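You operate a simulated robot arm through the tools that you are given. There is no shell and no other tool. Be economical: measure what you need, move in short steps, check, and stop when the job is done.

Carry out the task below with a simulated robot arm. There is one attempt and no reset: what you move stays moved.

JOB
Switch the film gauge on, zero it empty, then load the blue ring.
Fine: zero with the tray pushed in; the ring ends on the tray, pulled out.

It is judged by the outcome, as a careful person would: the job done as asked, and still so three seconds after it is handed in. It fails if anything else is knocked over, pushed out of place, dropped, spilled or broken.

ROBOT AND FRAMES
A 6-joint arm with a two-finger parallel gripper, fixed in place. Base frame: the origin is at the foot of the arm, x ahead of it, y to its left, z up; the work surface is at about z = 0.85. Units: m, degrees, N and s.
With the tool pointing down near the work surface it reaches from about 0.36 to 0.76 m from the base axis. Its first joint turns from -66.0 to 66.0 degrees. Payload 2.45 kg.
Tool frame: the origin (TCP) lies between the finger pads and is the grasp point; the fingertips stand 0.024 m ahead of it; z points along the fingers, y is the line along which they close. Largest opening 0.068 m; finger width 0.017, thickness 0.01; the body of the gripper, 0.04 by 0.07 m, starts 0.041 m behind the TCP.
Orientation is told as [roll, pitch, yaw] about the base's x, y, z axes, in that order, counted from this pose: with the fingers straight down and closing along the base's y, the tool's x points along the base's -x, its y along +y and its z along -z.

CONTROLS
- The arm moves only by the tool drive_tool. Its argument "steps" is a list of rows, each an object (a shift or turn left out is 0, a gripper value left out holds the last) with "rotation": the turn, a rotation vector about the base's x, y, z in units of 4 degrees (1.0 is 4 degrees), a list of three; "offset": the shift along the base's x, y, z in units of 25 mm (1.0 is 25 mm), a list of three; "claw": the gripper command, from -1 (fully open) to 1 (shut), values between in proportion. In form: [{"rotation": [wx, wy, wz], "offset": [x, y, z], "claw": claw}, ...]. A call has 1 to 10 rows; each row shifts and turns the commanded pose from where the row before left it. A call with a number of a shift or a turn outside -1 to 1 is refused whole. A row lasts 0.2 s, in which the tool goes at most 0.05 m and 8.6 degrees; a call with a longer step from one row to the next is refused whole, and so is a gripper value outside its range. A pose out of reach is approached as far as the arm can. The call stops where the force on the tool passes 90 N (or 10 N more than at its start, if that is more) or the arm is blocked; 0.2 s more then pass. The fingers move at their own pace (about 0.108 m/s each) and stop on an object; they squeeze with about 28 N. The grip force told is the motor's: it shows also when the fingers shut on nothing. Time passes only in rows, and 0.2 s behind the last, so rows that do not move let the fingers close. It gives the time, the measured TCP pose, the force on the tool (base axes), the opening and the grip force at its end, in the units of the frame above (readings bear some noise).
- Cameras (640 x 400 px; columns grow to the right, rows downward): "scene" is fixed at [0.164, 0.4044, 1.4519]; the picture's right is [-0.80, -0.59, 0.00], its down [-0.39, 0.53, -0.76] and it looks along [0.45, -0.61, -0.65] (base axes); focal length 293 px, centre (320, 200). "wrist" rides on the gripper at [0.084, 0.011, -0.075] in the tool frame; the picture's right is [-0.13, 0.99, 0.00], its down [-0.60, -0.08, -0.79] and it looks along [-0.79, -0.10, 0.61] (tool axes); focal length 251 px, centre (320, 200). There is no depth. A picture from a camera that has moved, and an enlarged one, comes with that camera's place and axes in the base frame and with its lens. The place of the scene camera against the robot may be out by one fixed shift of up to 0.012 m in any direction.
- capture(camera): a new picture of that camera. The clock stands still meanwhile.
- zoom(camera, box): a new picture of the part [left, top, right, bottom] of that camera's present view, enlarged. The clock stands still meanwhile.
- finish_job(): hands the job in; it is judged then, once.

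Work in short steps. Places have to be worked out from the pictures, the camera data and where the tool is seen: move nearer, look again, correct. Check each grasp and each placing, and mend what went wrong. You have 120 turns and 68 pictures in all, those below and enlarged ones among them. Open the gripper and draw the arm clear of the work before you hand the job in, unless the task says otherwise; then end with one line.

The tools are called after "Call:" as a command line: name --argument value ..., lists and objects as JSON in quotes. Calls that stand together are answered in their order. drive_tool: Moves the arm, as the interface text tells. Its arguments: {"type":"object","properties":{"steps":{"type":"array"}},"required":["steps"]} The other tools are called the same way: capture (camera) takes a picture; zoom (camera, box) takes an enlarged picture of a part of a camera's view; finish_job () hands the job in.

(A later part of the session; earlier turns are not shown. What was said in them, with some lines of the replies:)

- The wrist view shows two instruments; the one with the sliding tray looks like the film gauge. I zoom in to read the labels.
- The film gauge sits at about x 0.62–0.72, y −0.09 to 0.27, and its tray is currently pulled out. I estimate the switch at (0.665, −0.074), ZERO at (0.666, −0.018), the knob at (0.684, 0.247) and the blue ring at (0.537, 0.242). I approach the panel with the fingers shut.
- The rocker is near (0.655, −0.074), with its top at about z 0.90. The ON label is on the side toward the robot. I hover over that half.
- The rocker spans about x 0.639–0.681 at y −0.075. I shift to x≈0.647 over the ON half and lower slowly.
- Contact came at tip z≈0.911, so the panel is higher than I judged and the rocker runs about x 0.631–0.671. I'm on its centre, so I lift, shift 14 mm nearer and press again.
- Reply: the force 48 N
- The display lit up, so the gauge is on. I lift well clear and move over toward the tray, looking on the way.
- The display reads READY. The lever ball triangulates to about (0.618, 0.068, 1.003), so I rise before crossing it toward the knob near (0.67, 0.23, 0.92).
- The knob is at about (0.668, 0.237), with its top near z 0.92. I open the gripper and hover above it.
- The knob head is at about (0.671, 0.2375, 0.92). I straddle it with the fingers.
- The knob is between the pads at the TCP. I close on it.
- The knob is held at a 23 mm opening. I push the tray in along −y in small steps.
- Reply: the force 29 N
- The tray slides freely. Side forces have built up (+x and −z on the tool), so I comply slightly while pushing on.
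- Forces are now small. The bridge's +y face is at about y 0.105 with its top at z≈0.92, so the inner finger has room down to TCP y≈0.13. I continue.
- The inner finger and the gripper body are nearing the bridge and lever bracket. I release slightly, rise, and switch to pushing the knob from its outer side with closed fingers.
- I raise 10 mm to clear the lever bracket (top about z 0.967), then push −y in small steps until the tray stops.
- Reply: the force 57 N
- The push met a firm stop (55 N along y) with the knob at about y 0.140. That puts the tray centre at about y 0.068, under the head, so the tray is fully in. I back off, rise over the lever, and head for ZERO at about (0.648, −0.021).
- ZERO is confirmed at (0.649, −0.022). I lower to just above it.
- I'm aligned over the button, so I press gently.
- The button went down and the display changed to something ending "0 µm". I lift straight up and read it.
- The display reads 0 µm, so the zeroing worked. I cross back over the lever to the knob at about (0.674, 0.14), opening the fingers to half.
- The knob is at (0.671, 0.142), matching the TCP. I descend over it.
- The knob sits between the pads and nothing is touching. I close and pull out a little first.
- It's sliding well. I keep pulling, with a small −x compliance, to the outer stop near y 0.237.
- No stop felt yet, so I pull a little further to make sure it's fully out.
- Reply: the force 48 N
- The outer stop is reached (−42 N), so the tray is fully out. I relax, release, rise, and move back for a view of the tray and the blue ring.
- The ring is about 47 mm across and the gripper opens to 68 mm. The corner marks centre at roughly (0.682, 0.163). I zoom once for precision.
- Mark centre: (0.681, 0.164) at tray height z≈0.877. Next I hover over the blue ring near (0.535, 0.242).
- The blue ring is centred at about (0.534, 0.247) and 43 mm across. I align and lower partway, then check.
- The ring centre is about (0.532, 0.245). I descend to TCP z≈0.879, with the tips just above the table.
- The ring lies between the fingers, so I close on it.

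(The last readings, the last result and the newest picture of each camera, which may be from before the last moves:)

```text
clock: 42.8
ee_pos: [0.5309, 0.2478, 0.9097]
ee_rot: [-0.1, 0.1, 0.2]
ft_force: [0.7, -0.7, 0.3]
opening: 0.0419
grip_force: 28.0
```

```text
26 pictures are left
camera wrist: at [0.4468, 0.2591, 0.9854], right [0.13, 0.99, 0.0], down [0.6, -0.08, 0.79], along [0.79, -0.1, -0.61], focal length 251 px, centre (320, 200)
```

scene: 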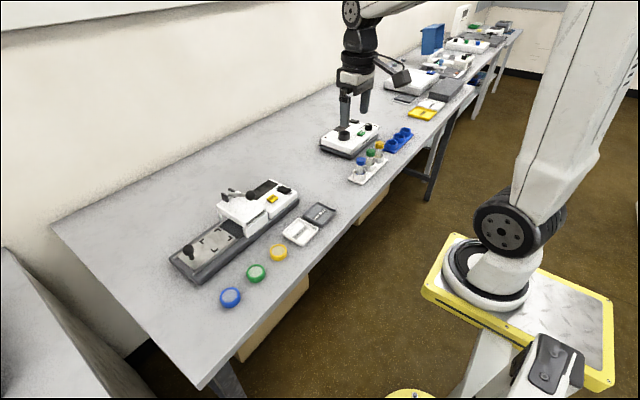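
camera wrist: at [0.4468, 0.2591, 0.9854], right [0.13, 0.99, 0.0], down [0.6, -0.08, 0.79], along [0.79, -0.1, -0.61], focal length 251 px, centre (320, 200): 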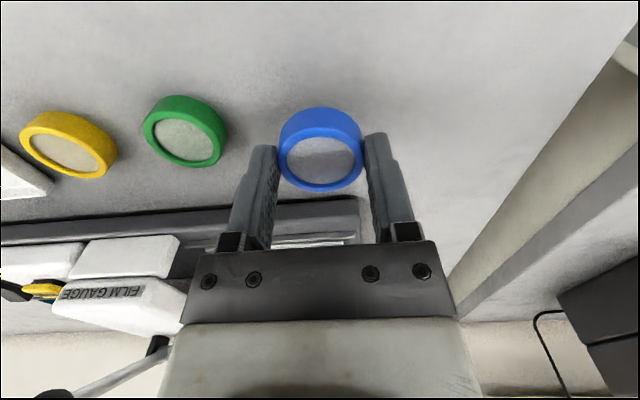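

The ring is held (opening 41.9 mm) and lifts level. I rise to z≈1.0 and move over the tray marks at (0.683, 0.164).

Call:
drive_tool --steps '[{"offset": [0, 0, 0.9]}, {"offset": [0, 0, 0.9]}, {"offset": [0, 0, 0.9]}, {"offset": [0.75, -0.42, 0.6]}, {"offset": [0.9, -0.48, 0]}, {"offset": [0.9, -0.48, 0]}, {"offset": [0.9, -0.48, 0]}, {"offset": [0.9, -0.48, 0]}, {"offset": [0.9, -0.5, 0]}, {"offset": [0.83, -0.5, 0]}]'

Call:
capture --camera "wrist"

Call:
zoom --camera "scene" --box '[150, 150, 310, 290]'

```text
clock: 45.0
ee_pos: [0.6831, 0.1637, 0.9947]
ee_rot: [0.0, 0.0, 0.1]
ft_force: [0.1, -0.2, -1.0]
opening: 0.0421
grip_force: 28.4
```

```text
25 pictures are left
camera wrist: at [0.5993, 0.1739, 1.0694], right [0.13, 0.99, 0.0], down [0.6, -0.08, 0.79], along [0.79, -0.1, -0.61], focal length 251 px, centre (320, 200)
```

wrist: 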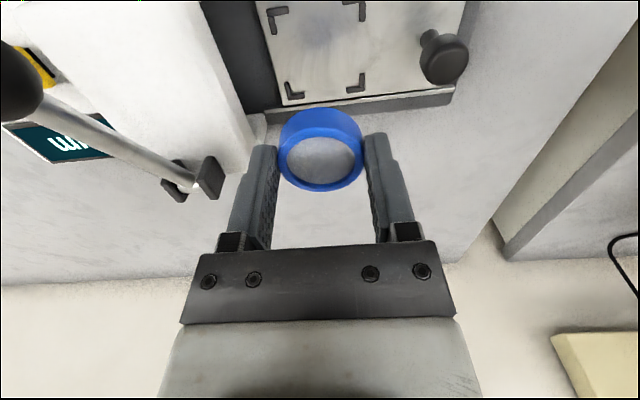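

```text
2.86 times, centred on (230, 220) of scene
camera zoom: at [0.164, 0.4044, 1.4519], right [-0.8, -0.59, 0.0], down [-0.39, 0.53, -0.76], along [0.45, -0.61, -0.65], focal length 836 px, centre (577, 143)
```

zoom: 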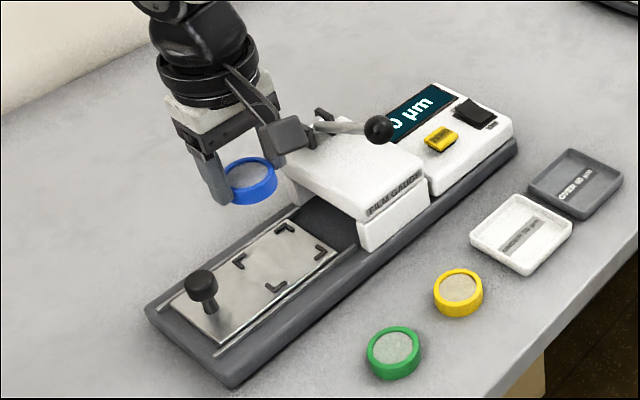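

The marks reproject to a centre at (0.680, 0.165), so the alignment is good. I lower to just above the tray and check.

Call:
drive_tool --steps '[{"offset": [-0.04, 0.05, -0.8]}, {"offset": [0, 0, -0.8]}, {"offset": [0, 0, -0.8]}, {"offset": [0, 0, -0.6]}, {}]'

Call:
capture --camera "wrist"

Call:
zoom --camera "scene" --box '[170, 180, 290, 280]'

```text
clock: 46.2
ee_pos: [0.6843, 0.1643, 0.9177]
ee_rot: [-0.1, 0.0, 0.1]
ft_force: [0.0, 1.3, 3.6]
opening: 0.042
grip_force: 28.2
```

```text
23 pictures are left
camera wrist: at [0.5997, 0.1755, 0.9924], right [0.13, 0.99, 0.0], down [0.6, -0.08, 0.79], along [0.79, -0.1, -0.61], focal length 251 px, centre (320, 200)
```

wrist: 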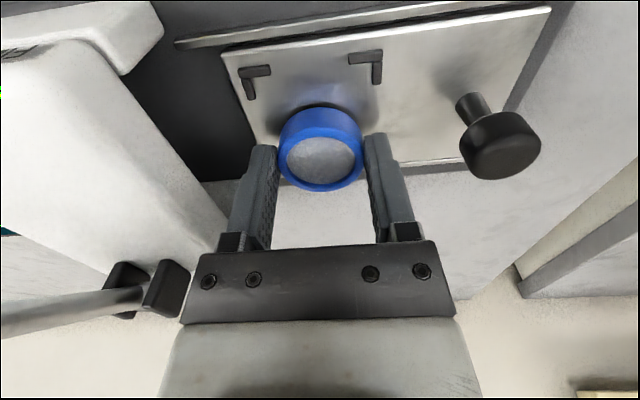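

```text
4.00 times, centred on (230, 230) of scene
camera zoom: at [0.1639, 0.4044, 1.4519], right [-0.8, -0.59, 0.0], down [-0.39, 0.53, -0.76], along [0.45, -0.61, -0.65], focal length 1170 px, centre (680, 80)
```

zoom: 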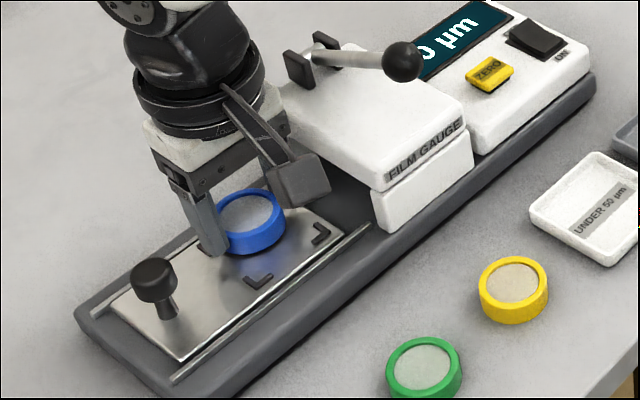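

The ring is centred within the marks to about 1–2 mm. I lower the last millimetres and watch the force.

Call:
drive_tool --steps '[{"offset": [-0.03, 0, -0.15]}, {"offset": [0, 0, -0.15]}, {}]'

```text
clock: 47.0
ee_pos: [0.6839, 0.1656, 0.9116]
ee_rot: [0.1, -0.3, 0.1]
ft_force: [3.3, -4.0, 20.1]
opening: 0.0425
grip_force: 27.7
```

Contact at 20 N, so the ring is on the tray. I open moderately and lift straight up.

Call:
drive_tool --steps '[{"offset": [0, 0, 0.06]}, {"claw": -0.7}, {}, {}, {"offset": [0, 0, 0.5]}, {"offset": [0, 0, 0.8]}, {"offset": [0, 0, 1]}, {"offset": [0, 0, 1]}, {"offset": [0, 0, 1]}, {}]'

Call:
capture --camera "wrist"

Call:
zoom --camera "scene" --box '[150, 150, 310, 290]'

```text
clock: 49.2
ee_pos: [0.686, 0.165, 1.0211]
ee_rot: [0.1, -0.1, 0.1]
ft_force: [-0.9, 0.6, -0.2]
opening: 0.0577
grip_force: 0.0
```

```text
21 pictures are left
camera wrist: at [0.6017, 0.1756, 1.0954], right [0.13, 0.99, 0.0], down [0.6, -0.08, 0.79], along [0.79, -0.1, -0.61], focal length 251 px, centre (320, 200)
```

wrist: 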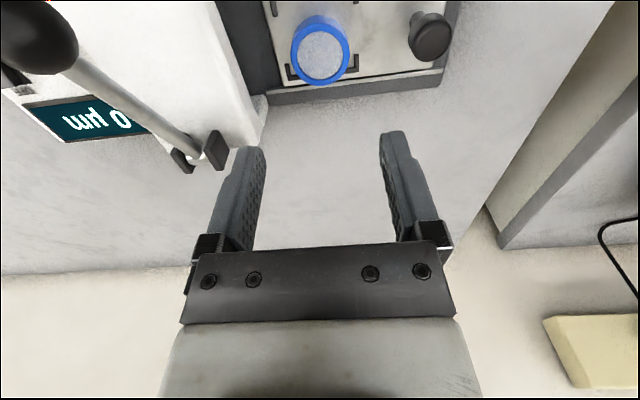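

```text
2.86 times, centred on (230, 220) of scene
camera zoom: at [0.164, 0.4044, 1.4519], right [-0.8, -0.59, 0.0], down [-0.39, 0.53, -0.76], along [0.45, -0.61, -0.65], focal length 836 px, centre (577, 143)
```

zoom: 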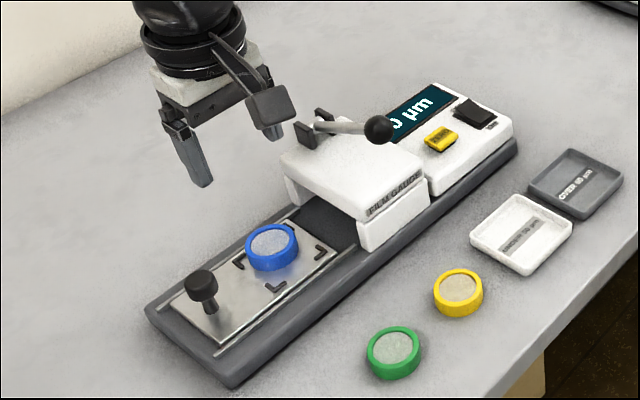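

The ring sits on the tray and looks a bit toward the far marks. I back away for a clear view to measure it.

Call:
drive_tool --steps '[{"offset": [-0.6, 0.2, 0.6]}, {"offset": [-0.9, 0.3, 0.4]}, {"offset": [-0.9, 0.3, 0.4]}, {"offset": [-0.9, 0.3, 0.4]}, {}]'

Call:
zoom --camera "wrist" --box '[220, 40, 400, 150]'

Call:
zoom --camera "scene" --box '[180, 200, 270, 270]'

```text
clock: 50.4
ee_pos: [0.6011, 0.1944, 1.0631]
ee_rot: [0.0, 0.0, 0.2]
ft_force: [-0.3, 0.8, 0.3]
opening: 0.0579
grip_force: 0.0
```

```text
3.56 times, centred on (310, 95) of wrist
camera zoom: at [0.5165, 0.2042, 1.1391], right [0.13, 0.99, 0.0], down [0.6, -0.08, 0.79], along [0.79, -0.1, -0.61], focal length 894 px, centre (356, 573)
```

zoom: 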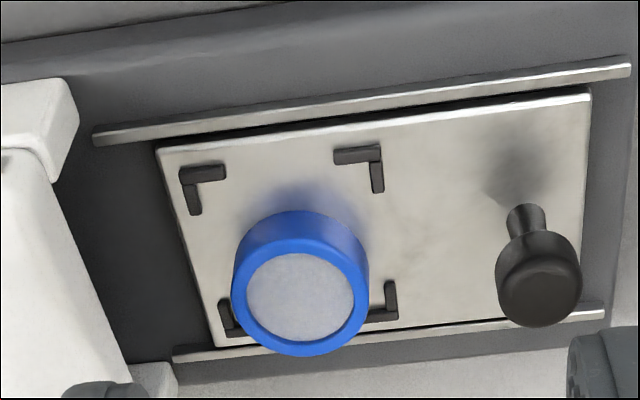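

```text
5.71 times, centred on (225, 235) of scene
camera zoom: at [0.164, 0.4045, 1.4519], right [-0.8, -0.59, 0.0], down [-0.39, 0.53, -0.76], along [0.45, -0.61, -0.65], focal length 1672 px, centre (863, 0)
```

zoom: 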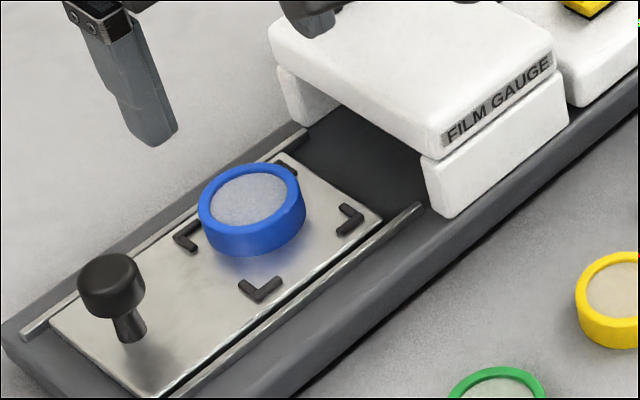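

The ring's near edge is at x≈0.666, so its centre is ≈0.687 against a mark centre of ≈0.680, about 6 mm too far. I'll regrasp and shift it.

Call:
drive_tool --steps '[{"offset": [0.9, -0.3, -0.4]}, {"offset": [0.9, -0.3, -0.4]}, {"offset": [0.9, -0.3, -0.4]}, {"offset": [0.7, -0.25, -0.6]}, {}, {"offset": [0, 0, -0.8]}, {"offset": [0, 0, -0.8]}, {}]'

Call:
capture --camera "wrist"

```text
clock: 52.2
ee_pos: [0.6838, 0.1652, 0.9795]
ee_rot: [-0.1, 0.0, 0.1]
ft_force: [0.0, 0.1, -0.1]
opening: 0.0579
grip_force: 0.1
```

```text
17 pictures are left
camera wrist: at [0.6001, 0.1751, 1.0546], right [0.13, 0.99, 0.0], down [0.6, -0.08, 0.79], along [0.79, -0.1, -0.61], focal length 251 px, centre (320, 200)
```

wrist: 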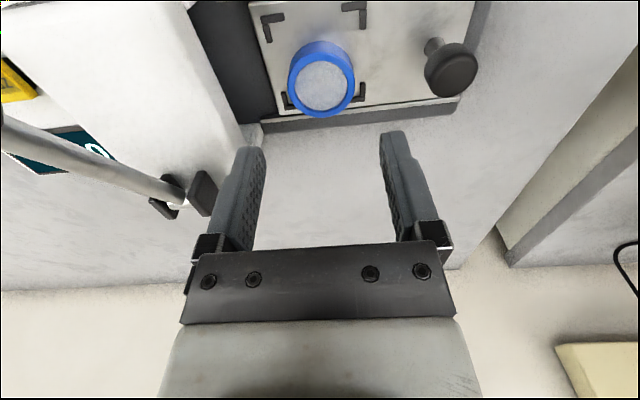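

The ring is between the finger lines. I lower, grasp, and lift slightly.

Call:
drive_tool --steps '[{"offset": [0.04, 0, -0.9]}, {"offset": [0, 0, -0.9]}, {"offset": [0, 0, -0.8]}, {}, {"claw": 1}, {}, {}, {"offset": [0, 0, 0.2]}, {}]'

Call:
zoom --camera "wrist" --box '[200, 20, 440, 200]'

```text
clock: 54.2
ee_pos: [0.6841, 0.1623, 0.9188]
ee_rot: [-0.1, 0.2, 0.1]
ft_force: [0.0, 0.1, -0.9]
opening: 0.0422
grip_force: 28.3
```

```text
2.22 times, centred on (320, 110) of wrist
camera zoom: at [0.6005, 0.173, 0.9942], right [0.13, 0.99, 0.0], down [0.6, -0.08, 0.79], along [0.79, -0.1, -0.61], focal length 559 px, centre (320, 400)
```

zoom: 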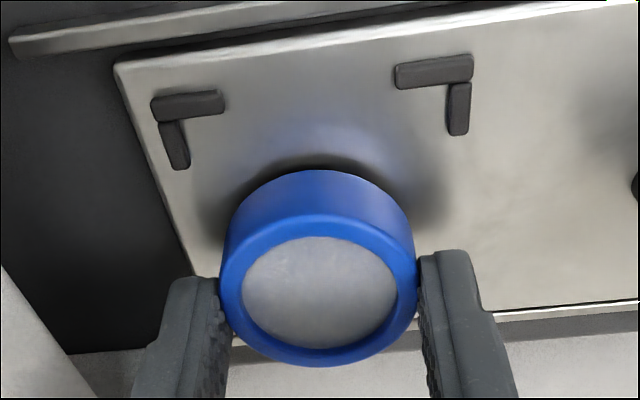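

It's held clear of the tray. I shift −6.5 mm in x and +1.5 mm in y, lower, release and lift.

Call:
drive_tool --steps '[{"offset": [-0.26, 0.06, 0]}, {}, {"offset": [0, 0, -0.15]}, {"offset": [0, 0, -0.13]}, {}]'

Call:
drive_tool --steps '[{"claw": -0.7}, {}, {}, {"offset": [0, 0, 0.5]}, {"offset": [0, 0, 0.9]}, {"offset": [0, 0, 1]}, {"offset": [0, 0, 1]}, {"offset": [-0.8, 0.3, 1]}, {"offset": [-0.9, 0.4, 0.7]}, {"offset": [-1, 0.4, 0.5]}]'

Call:
capture --camera "wrist"

Call:
zoom --camera "scene" --box '[180, 200, 270, 270]'

```text
clock: 55.4
ee_pos: [0.6799, 0.1654, 0.9148]
ee_rot: [0.1, -0.2, 0.1]
ft_force: [-4.0, -0.7, 20.8]
opening: 0.0419
grip_force: 28.4
```

```text
clock: 57.6
ee_pos: [0.6113, 0.1937, 1.0514]
ee_rot: [0.1, 0.1, 0.1]
ft_force: [0.7, 0.9, -1.4]
opening: 0.0578
grip_force: 0.0
```

```text
15 pictures are left
camera wrist: at [0.5274, 0.2043, 1.1267], right [0.13, 0.99, 0.0], down [0.6, -0.08, 0.79], along [0.79, -0.1, -0.61], focal length 251 px, centre (320, 200)
```

wrist: 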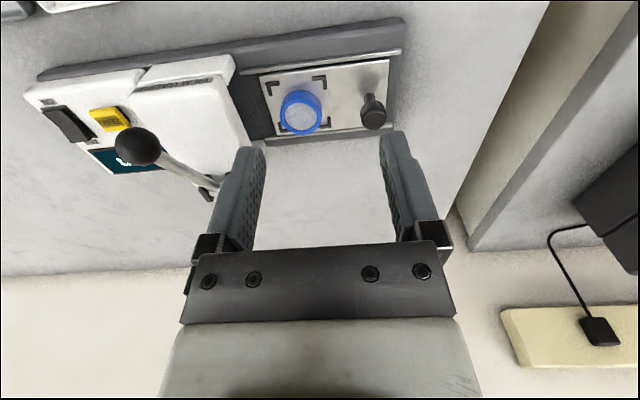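

```text
5.71 times, centred on (225, 235) of scene
camera zoom: at [0.164, 0.4044, 1.4519], right [-0.8, -0.59, 0.0], down [-0.39, 0.53, -0.76], along [0.45, -0.61, -0.65], focal length 1672 px, centre (863, 0)
```

zoom: 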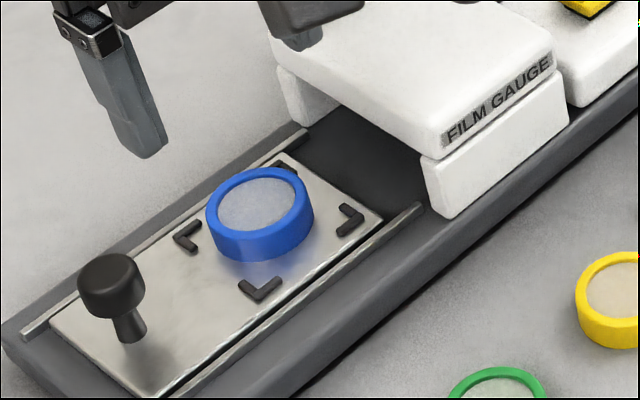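

The ring now looks centred within the marks. I take one zoom to confirm.

Call:
zoom --camera "wrist" --box '[240, 60, 400, 160]'

Call:
zoom --camera "scene" --box '[150, 120, 350, 290]'

```text
4.00 times, centred on (320, 110) of wrist
camera zoom: at [0.5274, 0.2043, 1.1267], right [0.13, 0.99, 0.0], down [0.6, -0.08, 0.79], along [0.79, -0.1, -0.61], focal length 1006 px, centre (320, 560)
```

zoom: 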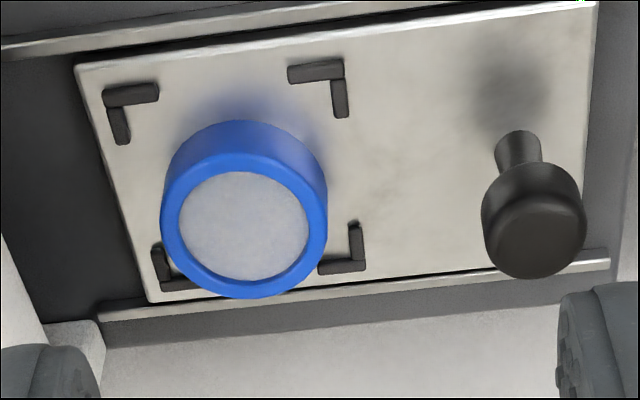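

```text
2.35 times, centred on (250, 205) of scene
camera zoom: at [0.164, 0.4044, 1.4519], right [-0.8, -0.59, 0.0], down [-0.39, 0.53, -0.76], along [0.45, -0.61, -0.65], focal length 688 px, centre (485, 188)
```

zoom: 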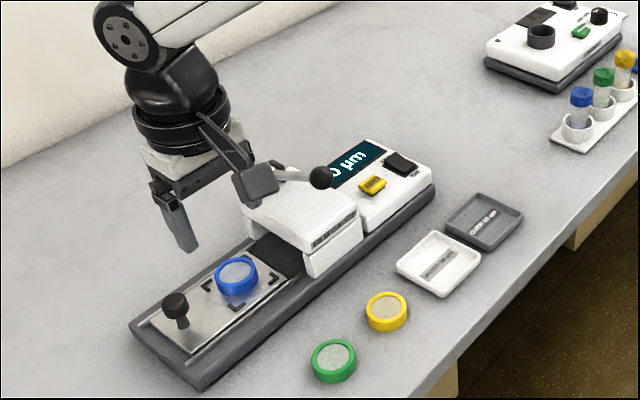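

The ring centre is now about (0.682, 0.166), within 2 mm of the mark centre. The display shows 0 µm and nothing else has moved. I draw the arm clear.

Call:
drive_tool --steps '[{"offset": [-0.5, 0, 1], "claw": -1}, {"offset": [-0.8, 0, 1]}, {"offset": [-0.8, 0, 1]}, {"offset": [-0.8, 0, 1]}, {"offset": [-0.8, 0, 1]}, {"offset": [-0.8, 0, 1]}, {}]'

Call:
capture --camera "scene"

```text
clock: 59.2
ee_pos: [0.4968, 0.1929, 1.2021]
ee_rot: [0.0, 0.0, 0.1]
ft_force: [-0.6, 0.2, 0.3]
opening: 0.068
grip_force: 0.0
```

```text
11 pictures are left
```

scene: 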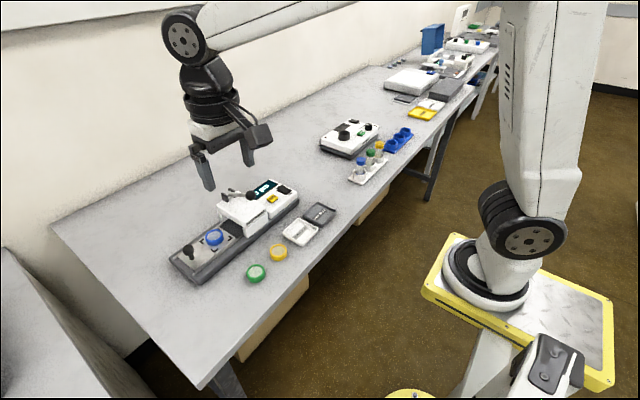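

The arm is clear and the final state is as asked, so I hand the job in.

Call:
finish_job

```text
The job is handed in.
```

The film gauge is on and was zeroed empty with the tray pushed in (display 0 µm); the blue ring is now on the pulled-out tray, within about 2 mm of the centre of the corner marks.
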